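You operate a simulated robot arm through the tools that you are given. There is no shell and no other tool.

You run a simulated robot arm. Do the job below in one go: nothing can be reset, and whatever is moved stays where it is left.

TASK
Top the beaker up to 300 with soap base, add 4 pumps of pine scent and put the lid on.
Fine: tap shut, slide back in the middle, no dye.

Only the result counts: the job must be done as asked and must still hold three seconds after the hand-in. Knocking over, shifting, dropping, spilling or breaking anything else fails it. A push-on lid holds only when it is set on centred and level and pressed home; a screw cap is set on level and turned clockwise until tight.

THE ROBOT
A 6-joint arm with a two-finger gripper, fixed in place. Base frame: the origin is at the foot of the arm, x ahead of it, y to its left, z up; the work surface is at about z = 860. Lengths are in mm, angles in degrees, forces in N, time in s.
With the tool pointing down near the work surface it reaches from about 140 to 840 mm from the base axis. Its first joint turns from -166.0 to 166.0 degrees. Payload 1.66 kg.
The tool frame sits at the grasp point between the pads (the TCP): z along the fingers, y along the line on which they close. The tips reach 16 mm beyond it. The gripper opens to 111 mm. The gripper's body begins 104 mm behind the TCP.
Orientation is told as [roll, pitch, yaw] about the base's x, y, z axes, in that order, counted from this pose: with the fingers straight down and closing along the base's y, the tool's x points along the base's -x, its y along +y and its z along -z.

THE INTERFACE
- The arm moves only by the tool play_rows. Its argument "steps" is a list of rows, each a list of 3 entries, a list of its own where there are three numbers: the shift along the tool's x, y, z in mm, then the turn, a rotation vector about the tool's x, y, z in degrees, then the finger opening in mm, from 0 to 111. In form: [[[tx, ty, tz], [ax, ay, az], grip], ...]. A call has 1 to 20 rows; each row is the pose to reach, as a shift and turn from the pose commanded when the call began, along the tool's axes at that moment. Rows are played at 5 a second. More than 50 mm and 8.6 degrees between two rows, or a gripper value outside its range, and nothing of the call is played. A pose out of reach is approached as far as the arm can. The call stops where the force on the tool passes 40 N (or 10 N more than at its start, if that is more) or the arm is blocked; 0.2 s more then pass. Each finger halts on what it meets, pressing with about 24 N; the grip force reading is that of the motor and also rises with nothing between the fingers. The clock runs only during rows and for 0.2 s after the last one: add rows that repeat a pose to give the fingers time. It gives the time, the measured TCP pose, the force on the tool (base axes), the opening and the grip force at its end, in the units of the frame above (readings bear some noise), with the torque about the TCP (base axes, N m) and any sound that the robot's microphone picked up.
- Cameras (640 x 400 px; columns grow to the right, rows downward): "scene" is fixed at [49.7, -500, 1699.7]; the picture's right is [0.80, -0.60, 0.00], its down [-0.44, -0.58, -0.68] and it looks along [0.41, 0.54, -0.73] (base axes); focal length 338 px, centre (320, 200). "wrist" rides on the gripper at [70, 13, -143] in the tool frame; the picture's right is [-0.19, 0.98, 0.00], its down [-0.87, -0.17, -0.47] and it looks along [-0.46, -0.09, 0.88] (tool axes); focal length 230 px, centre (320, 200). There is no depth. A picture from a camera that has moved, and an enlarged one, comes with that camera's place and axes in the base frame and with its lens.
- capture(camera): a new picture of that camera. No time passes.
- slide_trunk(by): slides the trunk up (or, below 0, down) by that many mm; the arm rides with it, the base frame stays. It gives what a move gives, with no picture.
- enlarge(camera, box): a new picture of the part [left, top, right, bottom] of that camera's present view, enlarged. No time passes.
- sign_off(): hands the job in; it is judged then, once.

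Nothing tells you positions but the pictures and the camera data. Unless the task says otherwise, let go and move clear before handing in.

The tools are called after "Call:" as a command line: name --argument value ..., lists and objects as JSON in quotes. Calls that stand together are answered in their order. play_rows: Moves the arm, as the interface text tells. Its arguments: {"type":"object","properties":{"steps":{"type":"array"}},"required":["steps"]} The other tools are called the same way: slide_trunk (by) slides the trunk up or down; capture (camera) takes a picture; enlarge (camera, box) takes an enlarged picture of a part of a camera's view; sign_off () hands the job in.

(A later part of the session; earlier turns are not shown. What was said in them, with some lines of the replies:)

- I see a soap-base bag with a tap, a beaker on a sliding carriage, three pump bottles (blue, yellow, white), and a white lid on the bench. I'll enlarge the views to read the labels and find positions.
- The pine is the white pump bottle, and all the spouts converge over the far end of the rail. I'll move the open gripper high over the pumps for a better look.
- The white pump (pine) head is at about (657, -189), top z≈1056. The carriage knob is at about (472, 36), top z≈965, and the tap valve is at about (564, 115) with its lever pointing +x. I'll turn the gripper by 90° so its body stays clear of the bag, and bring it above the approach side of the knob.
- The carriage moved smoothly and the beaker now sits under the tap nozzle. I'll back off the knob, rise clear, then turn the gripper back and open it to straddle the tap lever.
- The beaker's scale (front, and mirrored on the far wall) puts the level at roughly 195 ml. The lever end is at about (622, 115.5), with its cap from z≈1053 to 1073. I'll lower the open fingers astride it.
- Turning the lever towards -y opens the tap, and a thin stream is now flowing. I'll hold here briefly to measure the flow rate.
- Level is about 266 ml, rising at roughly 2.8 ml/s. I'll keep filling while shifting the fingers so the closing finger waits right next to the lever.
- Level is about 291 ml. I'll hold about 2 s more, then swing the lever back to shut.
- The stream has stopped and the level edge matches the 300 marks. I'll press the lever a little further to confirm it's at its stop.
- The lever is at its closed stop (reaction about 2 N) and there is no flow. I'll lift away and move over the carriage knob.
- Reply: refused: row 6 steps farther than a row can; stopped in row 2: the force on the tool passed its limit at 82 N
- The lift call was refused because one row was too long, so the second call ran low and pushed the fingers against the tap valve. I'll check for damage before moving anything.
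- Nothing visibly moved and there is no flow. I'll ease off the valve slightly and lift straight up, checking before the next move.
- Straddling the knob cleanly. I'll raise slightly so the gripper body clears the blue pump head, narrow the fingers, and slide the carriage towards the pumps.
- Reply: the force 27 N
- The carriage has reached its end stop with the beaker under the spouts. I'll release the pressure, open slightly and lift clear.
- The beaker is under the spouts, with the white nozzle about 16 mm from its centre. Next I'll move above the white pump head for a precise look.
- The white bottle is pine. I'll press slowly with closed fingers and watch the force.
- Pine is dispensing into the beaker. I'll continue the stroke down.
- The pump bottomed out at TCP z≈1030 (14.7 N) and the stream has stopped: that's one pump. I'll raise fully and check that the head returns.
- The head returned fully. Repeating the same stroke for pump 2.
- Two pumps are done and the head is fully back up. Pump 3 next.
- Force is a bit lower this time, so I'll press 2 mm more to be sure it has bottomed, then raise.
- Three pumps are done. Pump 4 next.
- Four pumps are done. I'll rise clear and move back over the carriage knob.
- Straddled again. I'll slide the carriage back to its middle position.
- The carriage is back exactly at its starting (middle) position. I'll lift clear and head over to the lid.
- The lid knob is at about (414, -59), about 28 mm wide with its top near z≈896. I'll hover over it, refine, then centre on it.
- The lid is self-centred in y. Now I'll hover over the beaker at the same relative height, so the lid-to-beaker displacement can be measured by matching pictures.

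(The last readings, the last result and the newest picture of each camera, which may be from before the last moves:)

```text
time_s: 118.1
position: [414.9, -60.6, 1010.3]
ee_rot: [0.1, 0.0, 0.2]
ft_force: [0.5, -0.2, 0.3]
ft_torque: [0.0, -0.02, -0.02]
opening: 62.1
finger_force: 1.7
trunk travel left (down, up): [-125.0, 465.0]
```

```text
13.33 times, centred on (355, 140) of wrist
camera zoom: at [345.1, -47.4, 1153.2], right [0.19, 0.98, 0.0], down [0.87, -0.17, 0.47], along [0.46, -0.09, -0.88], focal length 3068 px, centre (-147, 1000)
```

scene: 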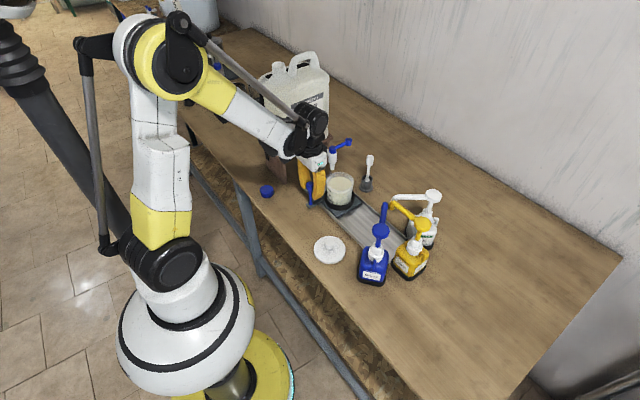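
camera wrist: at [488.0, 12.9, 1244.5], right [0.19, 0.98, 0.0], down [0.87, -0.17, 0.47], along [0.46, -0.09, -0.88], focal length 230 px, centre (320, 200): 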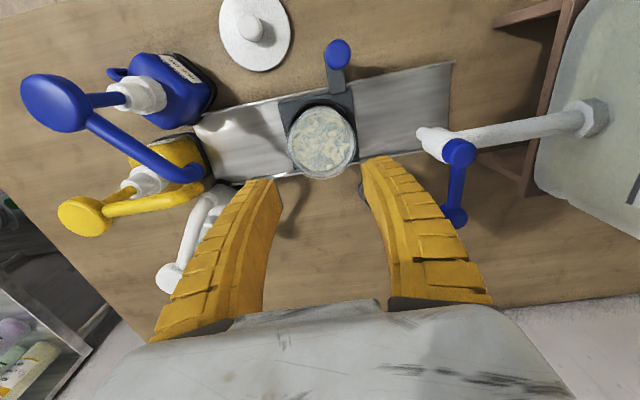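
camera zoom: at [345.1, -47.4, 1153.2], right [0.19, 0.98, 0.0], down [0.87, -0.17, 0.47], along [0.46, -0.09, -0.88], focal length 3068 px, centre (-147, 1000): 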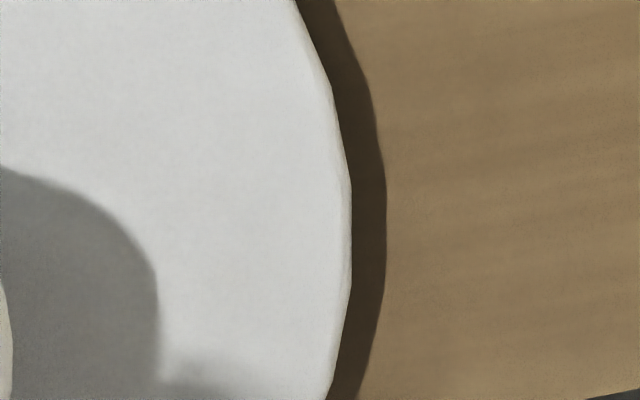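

Matching pictures put the rim 145.2 mm (x) and 61.6 mm (y) from the lid centre. I'll go down and grip the lid's knob.

Call:
play_rows --steps '[[[0, 0, 40], [0, 0, 0], 60], [[0, 0, 80], [0, 0, 0], 60], [[0, 0, 108], [0, 0, 0], 60], [[0, 0, 118], [0, 0, 0], 60], [[0, 0, 118], [0, 0, 0], 60], [[0, 0, 118], [0, 0, 0], 40], [[0, 0, 118], [0, 0, 0], 20], [[0, 0, 118], [0, 0, 0], 10], [[0, 0, 118], [0, 0, 0], 10], [[0, 0, 118], [0, 0, 0], 10]]'

Call:
capture --camera "wrist"

Call:
enlarge --camera "scene" --box '[305, 220, 365, 270]'

```text
time_s: 120.3
position: [417.1, -62.2, 891.4]
ee_rot: [0.2, -0.1, 0.0]
ft_force: [0.9, -0.7, 3.1]
ft_torque: [0.01, -0.17, -0.02]
opening: 20.9
finger_force: 24.0
trunk travel left (down, up): [-125.0, 465.0]
```

```text
taken
camera wrist: at [346.3, -47.8, 1034.1], right [0.19, 0.98, 0.0], down [0.87, -0.17, 0.47], along [0.46, -0.09, -0.88], focal length 230 px, centre (320, 200)
```

wrist: 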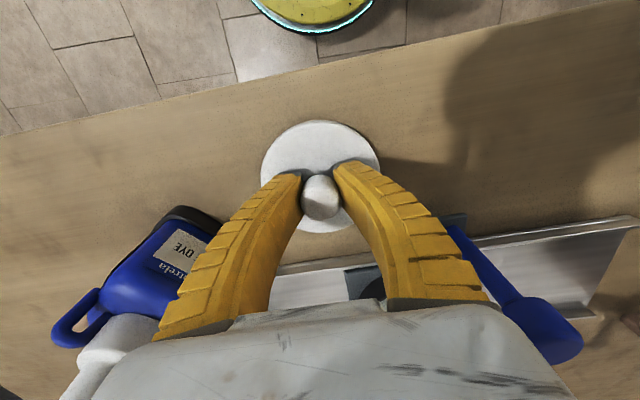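

```text
8.00 times, centred on (335, 245) of scene
camera zoom: at [49.7, -500.0, 1699.7], right [0.8, -0.6, 0.0], down [-0.44, -0.58, -0.68], along [0.41, 0.54, -0.73], focal length 2706 px, centre (200, -160)
```

zoom: 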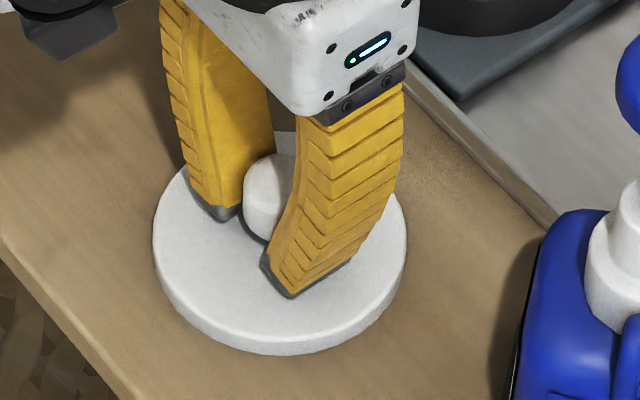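

Call:
play_rows --steps '[[[0, 0, -5], [0, 0, 0], 10], [[0, 0, -12], [0, 0, 0], 10], [[0, 0, -25], [0, 0, 0], 10], [[0, 0, -40], [0, 0, 0], 10], [[0, 0, -40], [0, 0, 0], 10]]'

Call:
capture --camera "wrist"

Call:
enlarge --camera "scene" --box '[305, 200, 375, 260]'

```text
time_s: 121.5
position: [417.2, -62.6, 932.2]
ee_rot: [0.2, 0.0, 0.2]
ft_force: [-0.2, 0.6, 0.0]
ft_torque: [0.0, -0.01, -0.01]
opening: 18.3
finger_force: 24.3
trunk travel left (down, up): [-125.0, 465.0]
```

```text
taken
camera wrist: at [346.3, -48.1, 1075.0], right [0.19, 0.98, 0.0], down [0.87, -0.17, 0.47], along [0.46, -0.09, -0.88], focal length 230 px, centre (320, 200)
```

wrist: 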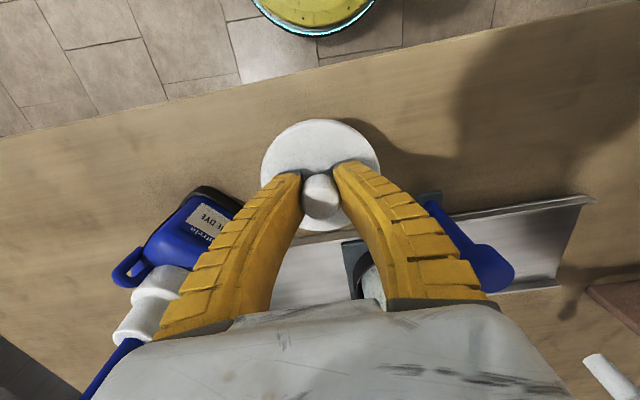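

```text
6.67 times, centred on (340, 230) of scene
camera zoom: at [49.7, -500.0, 1699.7], right [0.8, -0.6, 0.0], down [-0.44, -0.58, -0.68], along [0.41, 0.54, -0.73], focal length 2255 px, centre (187, 0)
```

zoom: 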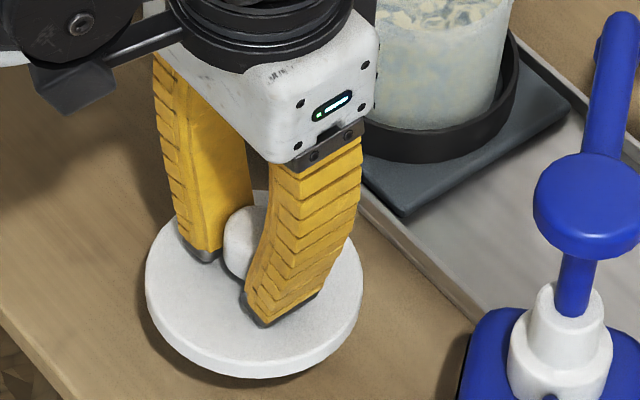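

The lid came up level in the grip. I'll measure precisely where it sits relative to the TCP.

Call:
enlarge --camera "wrist" --box '[250, 110, 394, 240]'

Call:
enlarge --camera "wrist" --box '[300, 112, 345, 137]'

Call:
enlarge --camera "wrist" --box '[250, 150, 295, 175]'

Call:
enlarge --camera "wrist" --box '[350, 145, 395, 170]'

Call:
enlarge --camera "wrist" --box '[300, 212, 345, 237]'

```text
3.08 times, centred on (322, 175) of wrist
camera zoom: at [346.3, -48.1, 1075.0], right [0.19, 0.98, 0.0], down [0.87, -0.17, 0.47], along [0.46, -0.09, -0.88], focal length 708 px, centre (314, 277)
```

zoom: 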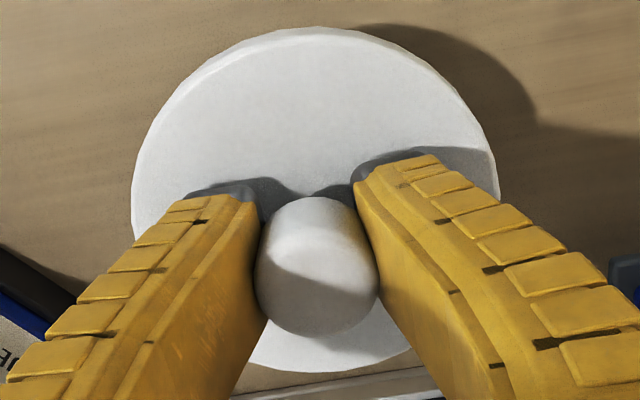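

```text
14.22 times, centred on (322, 124) of wrist
camera zoom: at [346.3, -48.1, 1075.0], right [0.19, 0.98, 0.0], down [0.87, -0.17, 0.47], along [0.46, -0.09, -0.88], focal length 3272 px, centre (284, 1274)
```

zoom: 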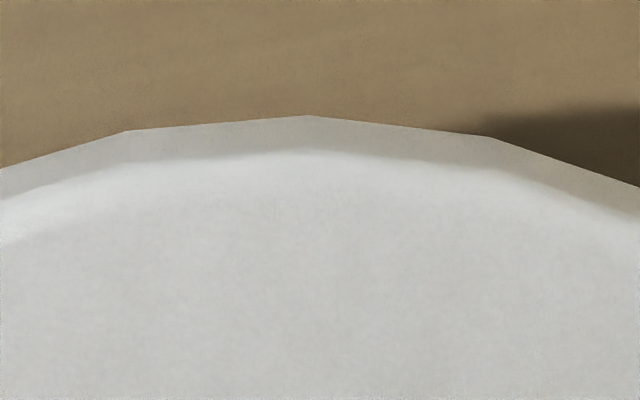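

```text
14.22 times, centred on (272, 162) of wrist
camera zoom: at [346.3, -48.1, 1075.0], right [0.19, 0.98, 0.0], down [0.87, -0.17, 0.47], along [0.46, -0.09, -0.88], focal length 3272 px, centre (996, 733)
```

zoom: 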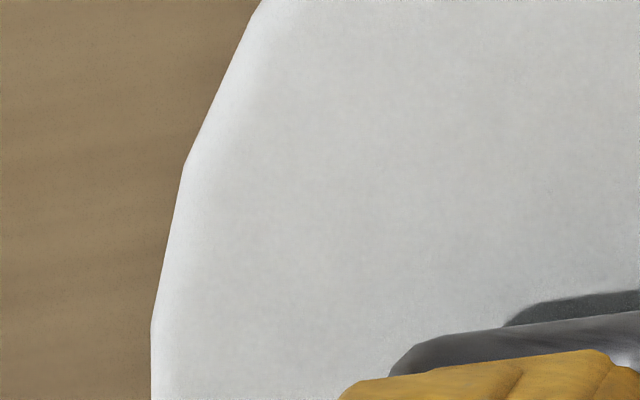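

```text
14.22 times, centred on (372, 158) of wrist
camera zoom: at [346.3, -48.1, 1075.0], right [0.19, 0.98, 0.0], down [0.87, -0.17, 0.47], along [0.46, -0.09, -0.88], focal length 3272 px, centre (-427, 804)
```

zoom: 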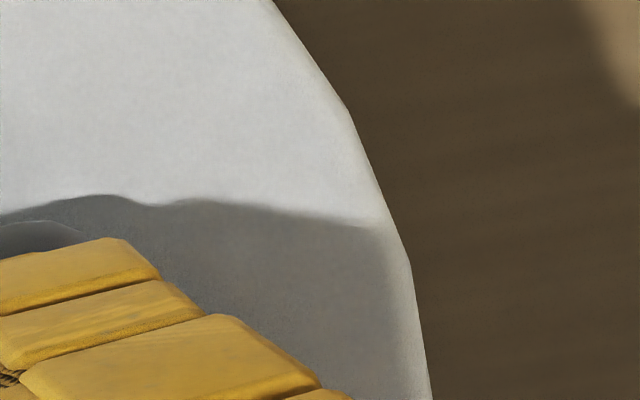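

```text
14.22 times, centred on (322, 224) of wrist
camera zoom: at [346.3, -48.1, 1075.0], right [0.19, 0.98, 0.0], down [0.87, -0.17, 0.47], along [0.46, -0.09, -0.88], focal length 3272 px, centre (284, -148)
```

zoom: 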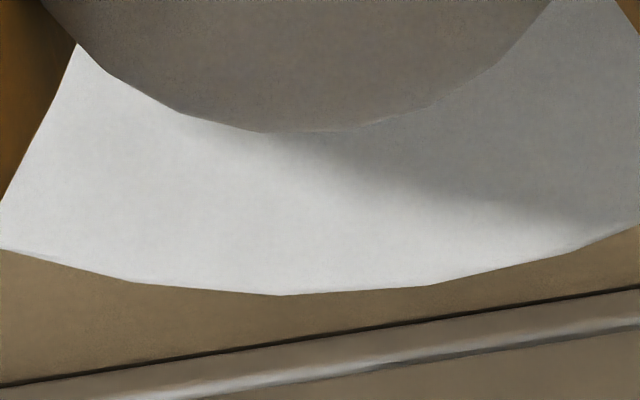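

Lid centre is within about 1 mm of the TCP. I'll carry it above the beaker, then check the alignment with the scene camera before lowering.

Call:
play_rows --steps '[[[0, 0, -42], [0, 0, 0], 10], [[0, 0, -84], [0, 0, 0], 10], [[0, 0, -124], [0, 0, 0], 10], [[-30, 13, -124], [0, 0, 0], 10], [[-60, 26, -124], [0, 0, 0], 10], [[-90, 39, -124], [0, 0, 0], 10], [[-120, 52, -124], [0, 0, 0], 10], [[-144, 62, -124], [0, 0, 0], 10], [[-144, 62, -124], [0, 0, 0], 10]]'

Call:
capture --camera "wrist"

Call:
enlarge --camera "scene" --box '[325, 160, 389, 224]'

```text
time_s: 123.5
position: [560.4, 0.6, 1054.0]
ee_rot: [-0.1, 0.0, 0.1]
ft_force: [-0.6, -0.3, -0.2]
ft_torque: [0.0, 0.02, 0.02]
opening: 18.4
finger_force: 23.6
trunk travel left (down, up): [-125.0, 465.0]
```

```text
taken
camera wrist: at [490.4, 14.4, 1196.9], right [0.19, 0.98, 0.0], down [0.87, -0.17, 0.47], along [0.46, -0.09, -0.88], focal length 230 px, centre (320, 200)
```

wrist: 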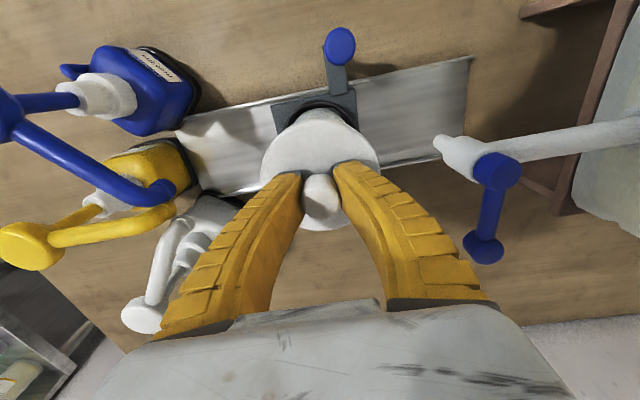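

```text
6.25 times, centred on (357, 192) of scene
camera zoom: at [49.7, -500.0, 1699.7], right [0.8, -0.6, 0.0], down [-0.44, -0.58, -0.68], along [0.41, 0.54, -0.73], focal length 2114 px, centre (89, 250)
```

zoom: 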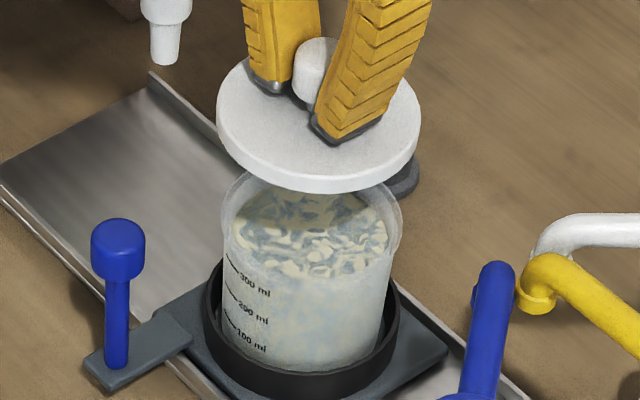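

Call:
enlarge --camera "scene" --box '[344, 172, 356, 196]'

Call:
enlarge --camera "scene" --box '[368, 172, 380, 196]'

Call:
enlarge --camera "wrist" --box '[250, 90, 394, 240]'

```text
16.00 times, centred on (350, 184) of scene
camera zoom: at [49.7, -500.0, 1699.7], right [0.8, -0.6, 0.0], down [-0.44, -0.58, -0.68], along [0.41, 0.54, -0.73], focal length 5413 px, centre (-160, 456)
```

zoom: 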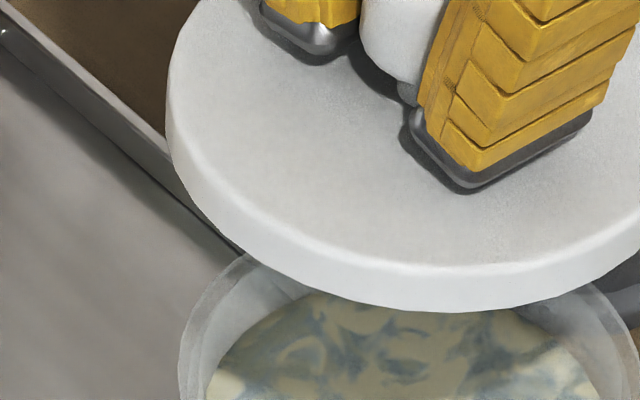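

```text
16.00 times, centred on (374, 184) of scene
camera zoom: at [49.7, -500.0, 1699.7], right [0.8, -0.6, 0.0], down [-0.44, -0.58, -0.68], along [0.41, 0.54, -0.73], focal length 5413 px, centre (-544, 456)
```

zoom: 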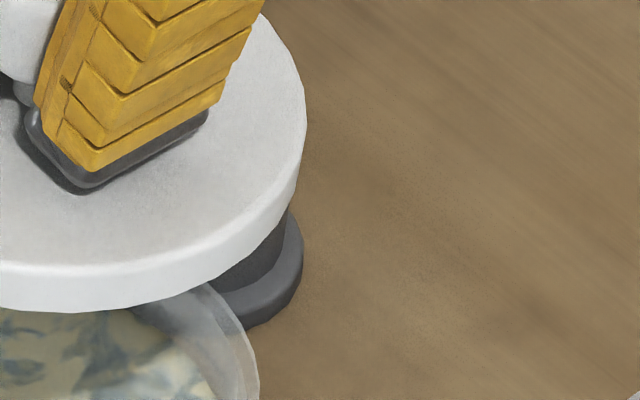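

```text
2.67 times, centred on (322, 165) of wrist
camera zoom: at [490.4, 14.4, 1196.9], right [0.19, 0.98, 0.0], down [0.87, -0.17, 0.47], along [0.46, -0.09, -0.88], focal length 614 px, centre (315, 293)
```

zoom: 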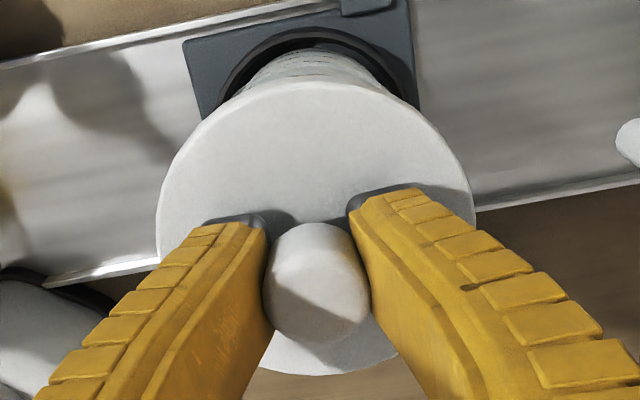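

The scene view agrees with the matched-picture result: the lid needs about +1.9 mm in x and -1.2 mm in y. I'll apply that and lower to just above the rim.

Call:
play_rows --steps '[[[-1, -0.6, 15], [0, 0, 0], 10], [[-1.9, -1.2, 30], [0, 0, 0], 10], [[-1.9, -1.2, 42], [0, 0, 0], 10], [[-1.9, -1.2, 42], [0, 0, 0], 10], [[-1.9, -1.2, 42], [0, 0, 0], 10]]'

Call:
enlarge --camera "scene" --box '[344, 180, 356, 204]'

Call:
enlarge --camera "scene" --box '[368, 180, 380, 204]'

Call:
enlarge --camera "wrist" --box '[250, 90, 394, 240]'

Call:
enlarge --camera "scene" --box '[325, 160, 389, 224]'

```text
time_s: 124.7
position: [561.3, -1.8, 1012.6]
ee_rot: [0.1, 0.0, 0.1]
ft_force: [-0.3, 0.8, -0.5]
ft_torque: [0.01, 0.03, 0.02]
opening: 18.2
finger_force: 23.6
trunk travel left (down, up): [-125.0, 465.0]
```

```text
16.00 times, centred on (350, 192) of scene
camera zoom: at [49.7, -500.0, 1699.7], right [0.8, -0.6, 0.0], down [-0.44, -0.58, -0.68], along [0.41, 0.54, -0.73], focal length 5413 px, centre (-160, 328)
```

zoom: 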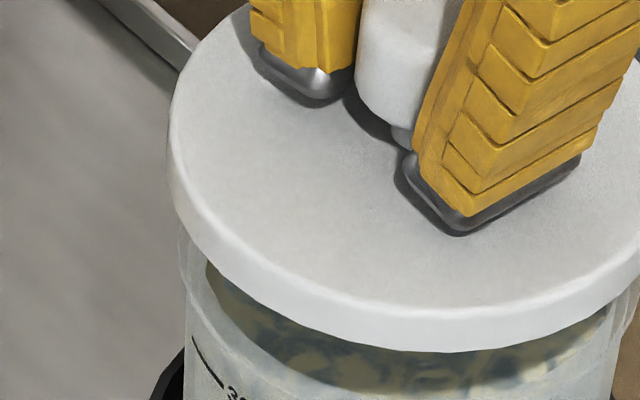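

```text
16.00 times, centred on (374, 192) of scene
camera zoom: at [49.7, -500.0, 1699.7], right [0.8, -0.6, 0.0], down [-0.44, -0.58, -0.68], along [0.41, 0.54, -0.73], focal length 5413 px, centre (-544, 328)
```

zoom: 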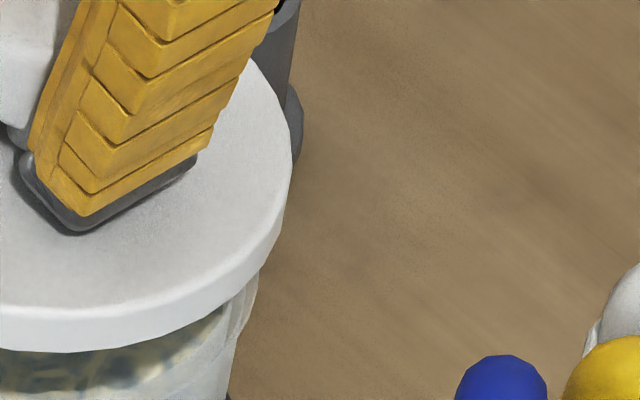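

```text
2.67 times, centred on (322, 165) of wrist
camera zoom: at [491.1, 11.8, 1155.4], right [0.19, 0.98, 0.0], down [0.87, -0.17, 0.47], along [0.46, -0.09, -0.88], focal length 614 px, centre (315, 293)
```

zoom: 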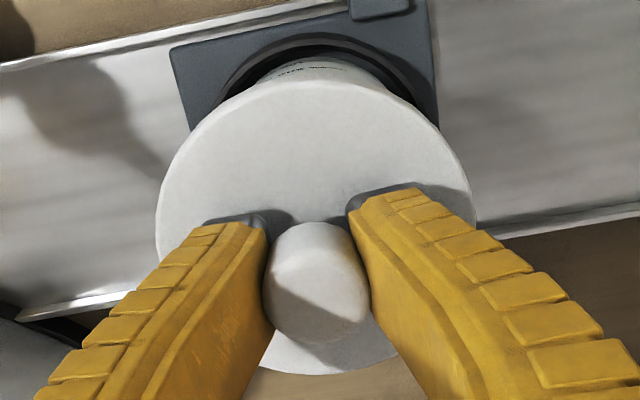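

```text
6.25 times, centred on (357, 192) of scene
camera zoom: at [49.7, -500.0, 1699.7], right [0.8, -0.6, 0.0], down [-0.44, -0.58, -0.68], along [0.41, 0.54, -0.73], focal length 2114 px, centre (89, 250)
```

zoom: 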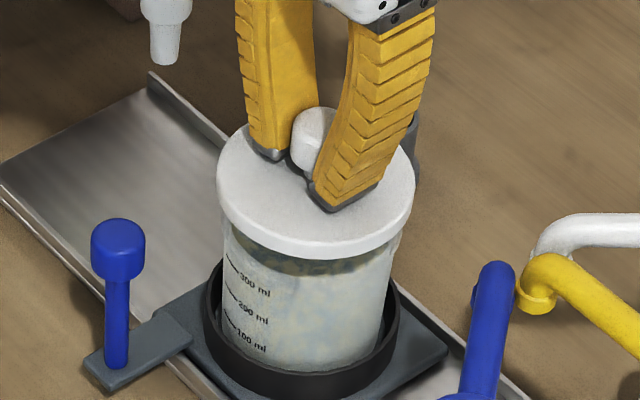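

Lateral alignment is within about 0.5 mm. I'll make the last small forward correction and lower gently onto the rim.

Call:
play_rows --steps '[[[-0.5, 0.6, 3], [0, 0, 0], 10], [[-1, 1.2, 6], [0, 0, 0], 10], [[-1, 1.2, 9], [0, 0, 0], 10], [[-1, 1.2, 11], [0, 0, 0], 10], [[-1, 1.2, 13], [0, 0, 0], 10], [[-1, 1.2, 13], [0, 0, 0], 10]]'

Call:
enlarge --camera "scene" --box '[341, 180, 377, 212]'

Call:
enlarge --camera "wrist" --box '[250, 90, 394, 240]'

```text
time_s: 126.1
position: [563.4, 0.2, 999.7]
ee_rot: [0.0, 0.0, 0.1]
ft_force: [0.1, 0.4, -0.5]
ft_torque: [0.03, 0.01, -0.02]
opening: 18.3
finger_force: 23.7
trunk travel left (down, up): [-125.0, 465.0]
```

```text
12.50 times, centred on (359, 196) of scene
camera zoom: at [49.7, -500.0, 1699.7], right [0.8, -0.6, 0.0], down [-0.44, -0.58, -0.68], along [0.41, 0.54, -0.73], focal length 4229 px, centre (-168, 250)
```

zoom: 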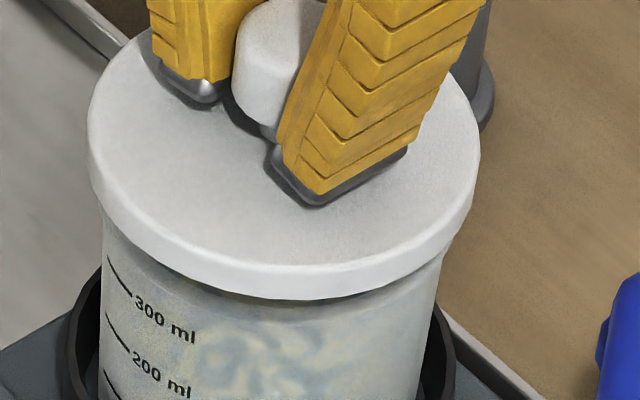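

```text
2.67 times, centred on (322, 165) of wrist
camera zoom: at [492.5, 12.8, 1143.2], right [0.19, 0.98, 0.0], down [0.87, -0.17, 0.47], along [0.46, -0.09, -0.88], focal length 614 px, centre (315, 293)
```

zoom: 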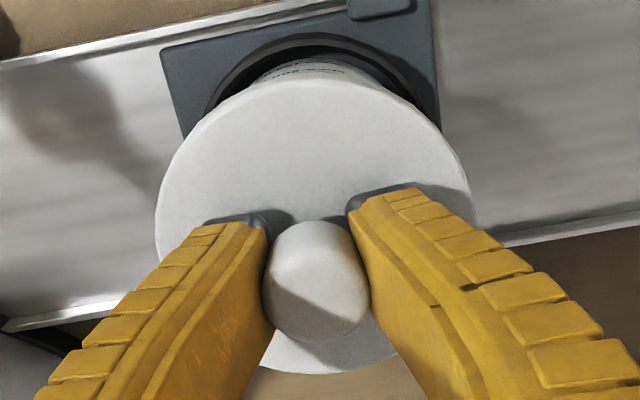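

Call:
play_rows --steps '[[[0.5, -0.4, 1.5], [0, 0, 0], 10], [[0.5, -0.4, 3], [0, 0, 0], 10], [[0.5, -0.4, 4.5], [0, 0, 0], 10], [[0.5, -0.4, 6], [0, 0, 0], 10], [[0.5, -0.4, 7], [0, 0, 0], 10], [[0.5, -0.4, 7], [0, 0, 0], 10]]'

Call:
enlarge --camera "scene" --box '[341, 180, 377, 212]'

```text
time_s: 127.5
position: [560.9, -1.0, 993.6]
ee_rot: [0.1, 0.0, 0.1]
ft_force: [0.0, 0.7, 0.0]
ft_torque: [0.01, 0.01, -0.03]
opening: 18.5
finger_force: 24.1
trunk travel left (down, up): [-125.0, 465.0]
```

```text
12.50 times, centred on (359, 196) of scene
camera zoom: at [49.7, -500.0, 1699.7], right [0.8, -0.6, 0.0], down [-0.44, -0.58, -0.68], along [0.41, 0.54, -0.73], focal length 4229 px, centre (-168, 250)
```

zoom: 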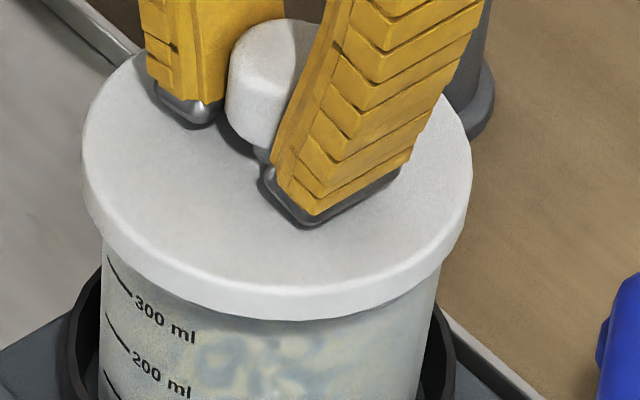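

Call:
play_rows --steps '[[[-0.5, 0.3, 1], [0, 0, 0], 10], [[-0.5, 0.3, 2], [0, 0, 0], 10], [[-0.5, 0.3, 3], [0, 0, 0], 10], [[-0.5, 0.3, 3], [0, 0, 0], 10]]'

Call:
enlarge --camera "scene" --box '[341, 180, 377, 212]'

```text
time_s: 128.5
position: [563.1, 0.1, 990.1]
ee_rot: [0.1, 0.0, 0.3]
ft_force: [-0.2, 0.0, -0.3]
ft_torque: [0.02, 0.03, 0.0]
opening: 18.3
finger_force: 23.5
trunk travel left (down, up): [-125.0, 465.0]
```

```text
12.50 times, centred on (359, 196) of scene
camera zoom: at [49.7, -500.0, 1699.7], right [0.8, -0.6, 0.0], down [-0.44, -0.58, -0.68], along [0.41, 0.54, -0.73], focal length 4229 px, centre (-168, 250)
```

zoom: 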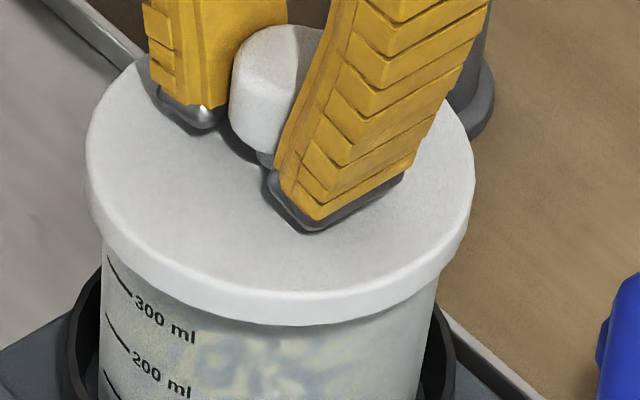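

Call:
play_rows --steps '[[[0.3, -0.3, 1], [0, 0, 0], 10], [[0.3, -0.3, 2], [0, 0, 0], 10], [[0.3, -0.3, 3], [0, 0, 0], 10], [[0.3, -0.3, 4], [0, 0, 0], 10], [[0.3, -0.3, 4], [0, 0, 0], 10]]'

Call:
enlarge --camera "scene" --box '[341, 180, 377, 212]'

Call:
enlarge --camera "wrist" --box '[250, 90, 394, 240]'

```text
time_s: 129.7
position: [562.9, -0.9, 986.8]
ee_rot: [0.1, 0.1, 0.2]
ft_force: [0.9, 0.9, 0.5]
ft_torque: [-0.01, 0.02, 0.0]
opening: 18.5
finger_force: 23.7
trunk travel left (down, up): [-125.0, 465.0]
```

```text
12.50 times, centred on (359, 196) of scene
camera zoom: at [49.7, -500.0, 1699.7], right [0.8, -0.6, 0.0], down [-0.44, -0.58, -0.68], along [0.41, 0.54, -0.73], focal length 4229 px, centre (-168, 250)
```

zoom: 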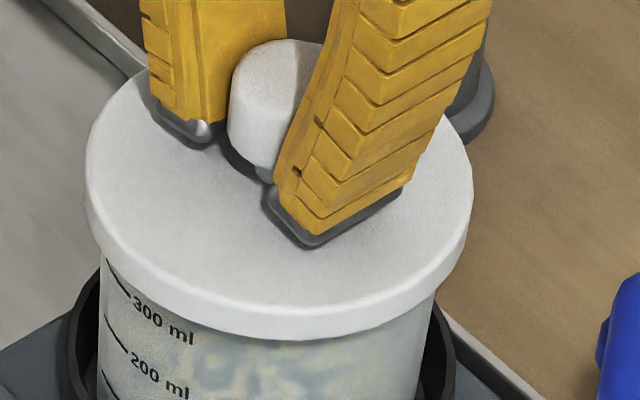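

```text
2.67 times, centred on (322, 165) of wrist
camera zoom: at [492.4, 12.4, 1129.9], right [0.19, 0.98, 0.0], down [0.87, -0.17, 0.47], along [0.46, -0.09, -0.88], focal length 614 px, centre (315, 293)
```

zoom: 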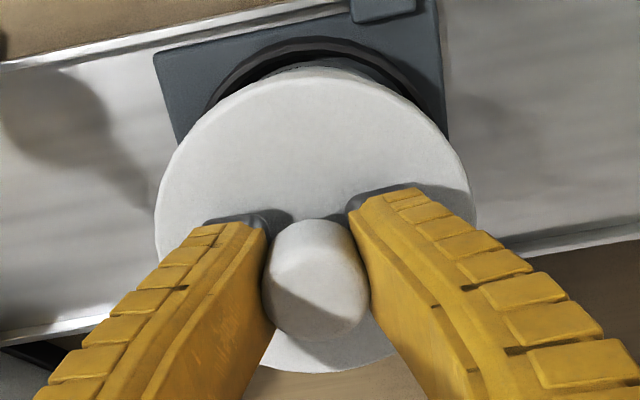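

Still no contact force and the lid is well centred (562.9, -0.9). Continuing down in 1 mm steps until it meets the rim.

Call:
play_rows --steps '[[[0, 0, 1], [0, 0, 0], 10], [[0, 0, 2], [0, 0, 0], 10], [[0, 0, 3], [0, 0, 0], 10], [[0, 0, 4], [0, 0, 0], 10], [[0, 0, 5], [0, 0, 0], 10], [[0, 0, 5], [0, 0, 0], 10]]'

Call:
enlarge --camera "scene" --box '[341, 180, 377, 212]'

```text
time_s: 131.1
position: [560.2, -0.5, 982.6]
ee_rot: [0.0, -0.1, 0.2]
ft_force: [-3.7, -0.1, 7.9]
ft_torque: [-0.02, -0.04, 0.03]
opening: 19.4
finger_force: 23.7
trunk travel left (down, up): [-125.0, 465.0]
heard: snap
```

```text
12.50 times, centred on (359, 196) of scene
camera zoom: at [49.7, -500.0, 1699.7], right [0.8, -0.6, 0.0], down [-0.44, -0.58, -0.68], along [0.41, 0.54, -0.73], focal length 4229 px, centre (-168, 250)
```

zoom: 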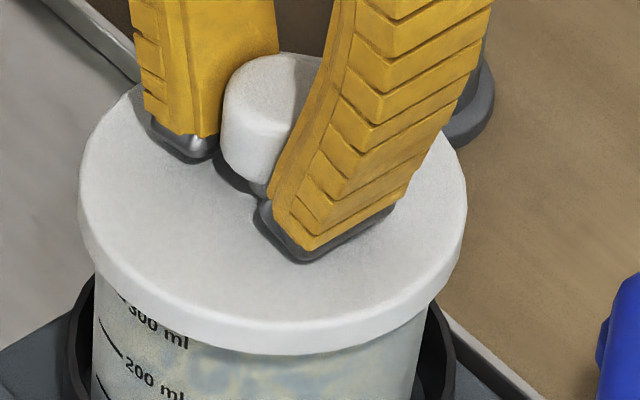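

A snap was heard. I'll press a touch more to be sure the lid is fully home.

Call:
play_rows --steps '[[[-1, 0, 1], [0, 0, 0], 10], [[-1, 0, 2], [0, 0, 0], 10], [[-1, 0, 2], [0, 0, 0], 10]]'

Call:
enlarge --camera "scene" --box '[341, 180, 377, 212]'

Call:
enlarge --camera "scene" --box '[300, 170, 420, 245]'

```text
time_s: 131.9
position: [561.2, -0.4, 980.2]
ee_rot: [0.0, -0.1, 0.0]
ft_force: [-7.6, -1.3, 15.6]
ft_torque: [-0.01, 0.17, 0.03]
opening: 21.3
finger_force: 24.3
trunk travel left (down, up): [-125.0, 465.0]
```

```text
12.50 times, centred on (359, 196) of scene
camera zoom: at [49.7, -500.0, 1699.7], right [0.8, -0.6, 0.0], down [-0.44, -0.58, -0.68], along [0.41, 0.54, -0.73], focal length 4229 px, centre (-168, 250)
```

zoom: 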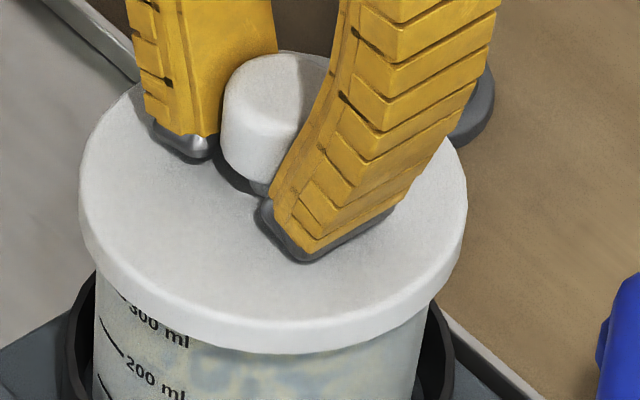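

```text
5.33 times, centred on (360, 208) of scene
camera zoom: at [49.7, -500.0, 1699.7], right [0.8, -0.6, 0.0], down [-0.44, -0.58, -0.68], along [0.41, 0.54, -0.73], focal length 1804 px, centre (107, 160)
```

zoom: 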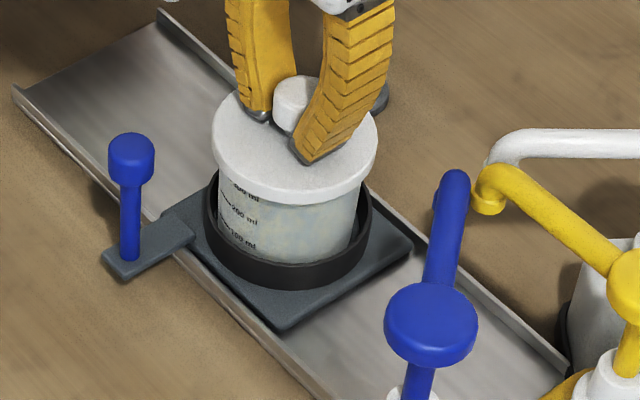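

The lid didn't move further with 16 N on it, so it's home. I'll ease the pressure, open wide and lift away.

Call:
play_rows --steps '[[[-1, 0, -2], [0, 0, 0], 12], [[-1, 0, -3], [0, 0, 0], 20], [[-1, 0, -3], [0, 0, 0], 30], [[-1, 0, -3], [0, 0, 0], 44], [[-1, 0, -3], [0, 0, 0], 60], [[-1, 0, -3], [0, 0, 0], 60]]'

Call:
enlarge --camera "scene" --box '[300, 170, 420, 245]'

Call:
enlarge --camera "wrist" --box '[230, 80, 410, 250]'

```text
time_s: 133.3
position: [563.6, -0.4, 981.6]
ee_rot: [0.1, 0.0, 0.1]
ft_force: [0.0, -0.6, 0.9]
ft_torque: [-0.03, -0.03, -0.01]
opening: 61.8
finger_force: 1.7
trunk travel left (down, up): [-125.0, 465.0]
```

```text
5.33 times, centred on (360, 208) of scene
camera zoom: at [49.7, -500.0, 1699.7], right [0.8, -0.6, 0.0], down [-0.44, -0.58, -0.68], along [0.41, 0.54, -0.73], focal length 1804 px, centre (107, 160)
```

zoom: 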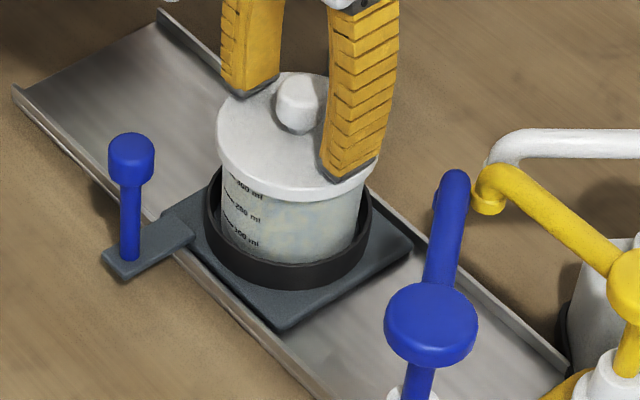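

```text
2.35 times, centred on (320, 165) of wrist
camera zoom: at [494.4, 13.3, 1125.2], right [0.19, 0.98, 0.0], down [0.87, -0.17, 0.47], along [0.46, -0.09, -0.88], focal length 541 px, centre (320, 282)
```

zoom: 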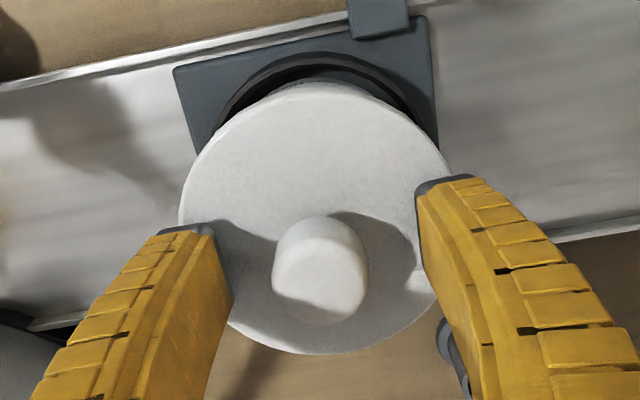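

Released and settled. Lifting straight up and clear.

Call:
play_rows --steps '[[[0, 0, -15], [0, 0, 0], 60], [[0, 0, -40], [0, 0, 0], 60], [[0, 0, -85], [0, 0, 0], 60], [[0, 0, -130], [0, 0, 0], 60], [[0, 0, -175], [0, 0, 0], 60], [[0, 0, -220], [0, 0, 0], 60], [[0, 0, -265], [0, 0, 0], 60], [[0, 0, -265], [0, 0, 0], 60]]'

Call:
capture --camera "scene"

Call:
enlarge --camera "scene" --box '[332, 178, 380, 226]'

Call:
enlarge --camera "scene" --box '[308, 130, 420, 220]'

Call:
capture --camera "wrist"

```text
time_s: 135.1
position: [565.4, -2.4, 1246.5]
ee_rot: [0.1, 0.0, 0.1]
ft_force: [0.5, 0.2, 0.1]
ft_torque: [0.0, -0.02, 0.0]
opening: 62.0
finger_force: 1.4
trunk travel left (down, up): [-125.0, 465.0]
```

```text
taken
```

scene: 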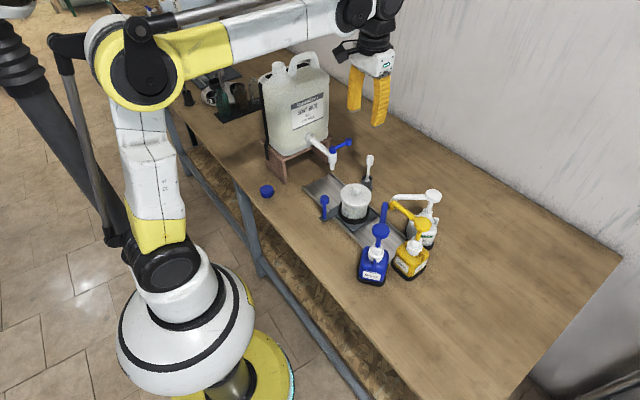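

```text
8.33 times, centred on (356, 202) of scene
camera zoom: at [49.7, -500.0, 1699.7], right [0.8, -0.6, 0.0], down [-0.44, -0.58, -0.68], along [0.41, 0.54, -0.73], focal length 2819 px, centre (20, 183)
```

zoom: 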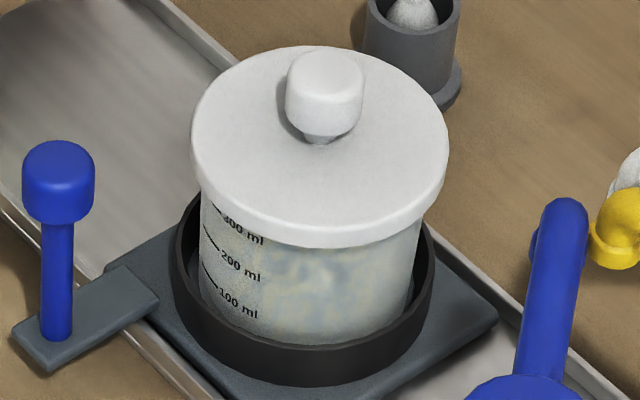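

```text
4.44 times, centred on (364, 175) of scene
camera zoom: at [49.7, -500.0, 1699.7], right [0.8, -0.6, 0.0], down [-0.44, -0.58, -0.68], along [0.41, 0.54, -0.73], focal length 1504 px, centre (124, 311)
```

zoom: 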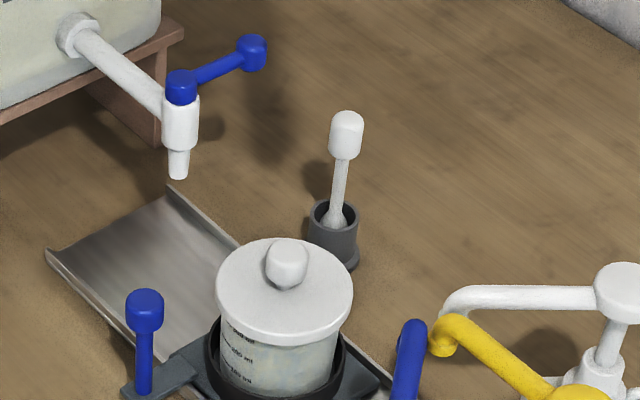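

```text
taken
camera wrist: at [495.5, 11.3, 1390.0], right [0.19, 0.98, 0.0], down [0.87, -0.17, 0.47], along [0.46, -0.09, -0.88], focal length 230 px, centre (320, 200)
```

wrist: 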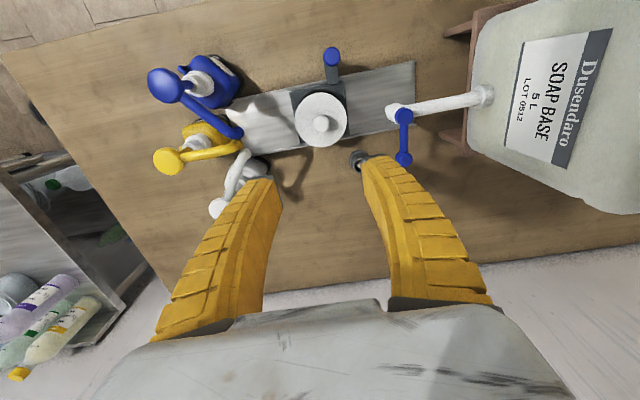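

Call:
enlarge --camera "scene" --box '[342, 180, 374, 204]'

Call:
enlarge --camera "wrist" --box '[270, 70, 370, 160]'

```text
16.00 times, centred on (358, 192) of scene
camera zoom: at [49.7, -500.0, 1699.7], right [0.8, -0.6, 0.0], down [-0.44, -0.58, -0.68], along [0.41, 0.54, -0.73], focal length 5413 px, centre (-288, 328)
```

zoom: 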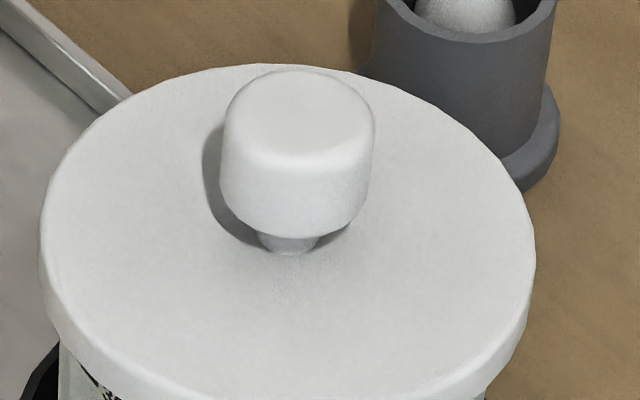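

```text
4.44 times, centred on (320, 115) of wrist
camera zoom: at [495.5, 11.3, 1390.0], right [0.19, 0.98, 0.0], down [0.87, -0.17, 0.47], along [0.46, -0.09, -0.88], focal length 1022 px, centre (320, 578)
```

zoom: 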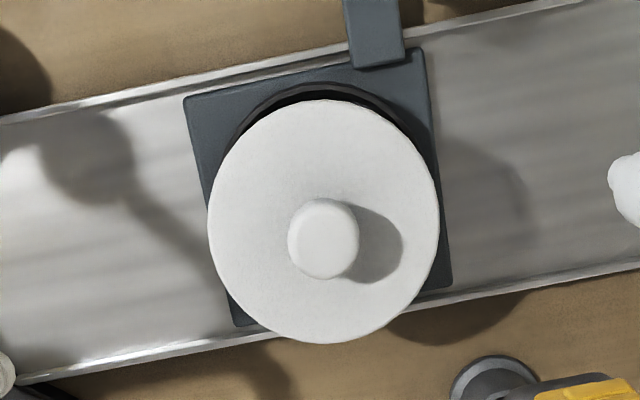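

The lid is snapped on, level and centred. The tap is shut with no drip, the slide is back in its starting middle position, the dye pumps are untouched and the arm is clear. I'm handing in.

Call:
sign_off

```text
The job is handed in.
```

The job is done and handed in: the beaker is at about 300 ml of soap base, has four full pumps of pine, and the lid is on. I don't have the judge's result yet.

- **Soap base:** I filled from about 200 ml. Both printed scales put the final level at 298–300 ml before the scent went in. The tap is shut against its stop with no drip.
- **Pine:** Each of the four strokes went to the bottom, and the pump head came back up after each one. No dye was added.
- **Lid:** It snapped on and did not move further under about 16 N of extra pressure. It looks level and centred.
- **Slide:** It is back where it started, in the middle of the rail.

**Tap knock:** After shutting the tap I bumped its valve with the fingers, and the force peaked at 82 N. A lift command had been refused and the next move ran at the wrong height. In the pictures nothing had shifted, the lever stayed closed and nothing leaked.
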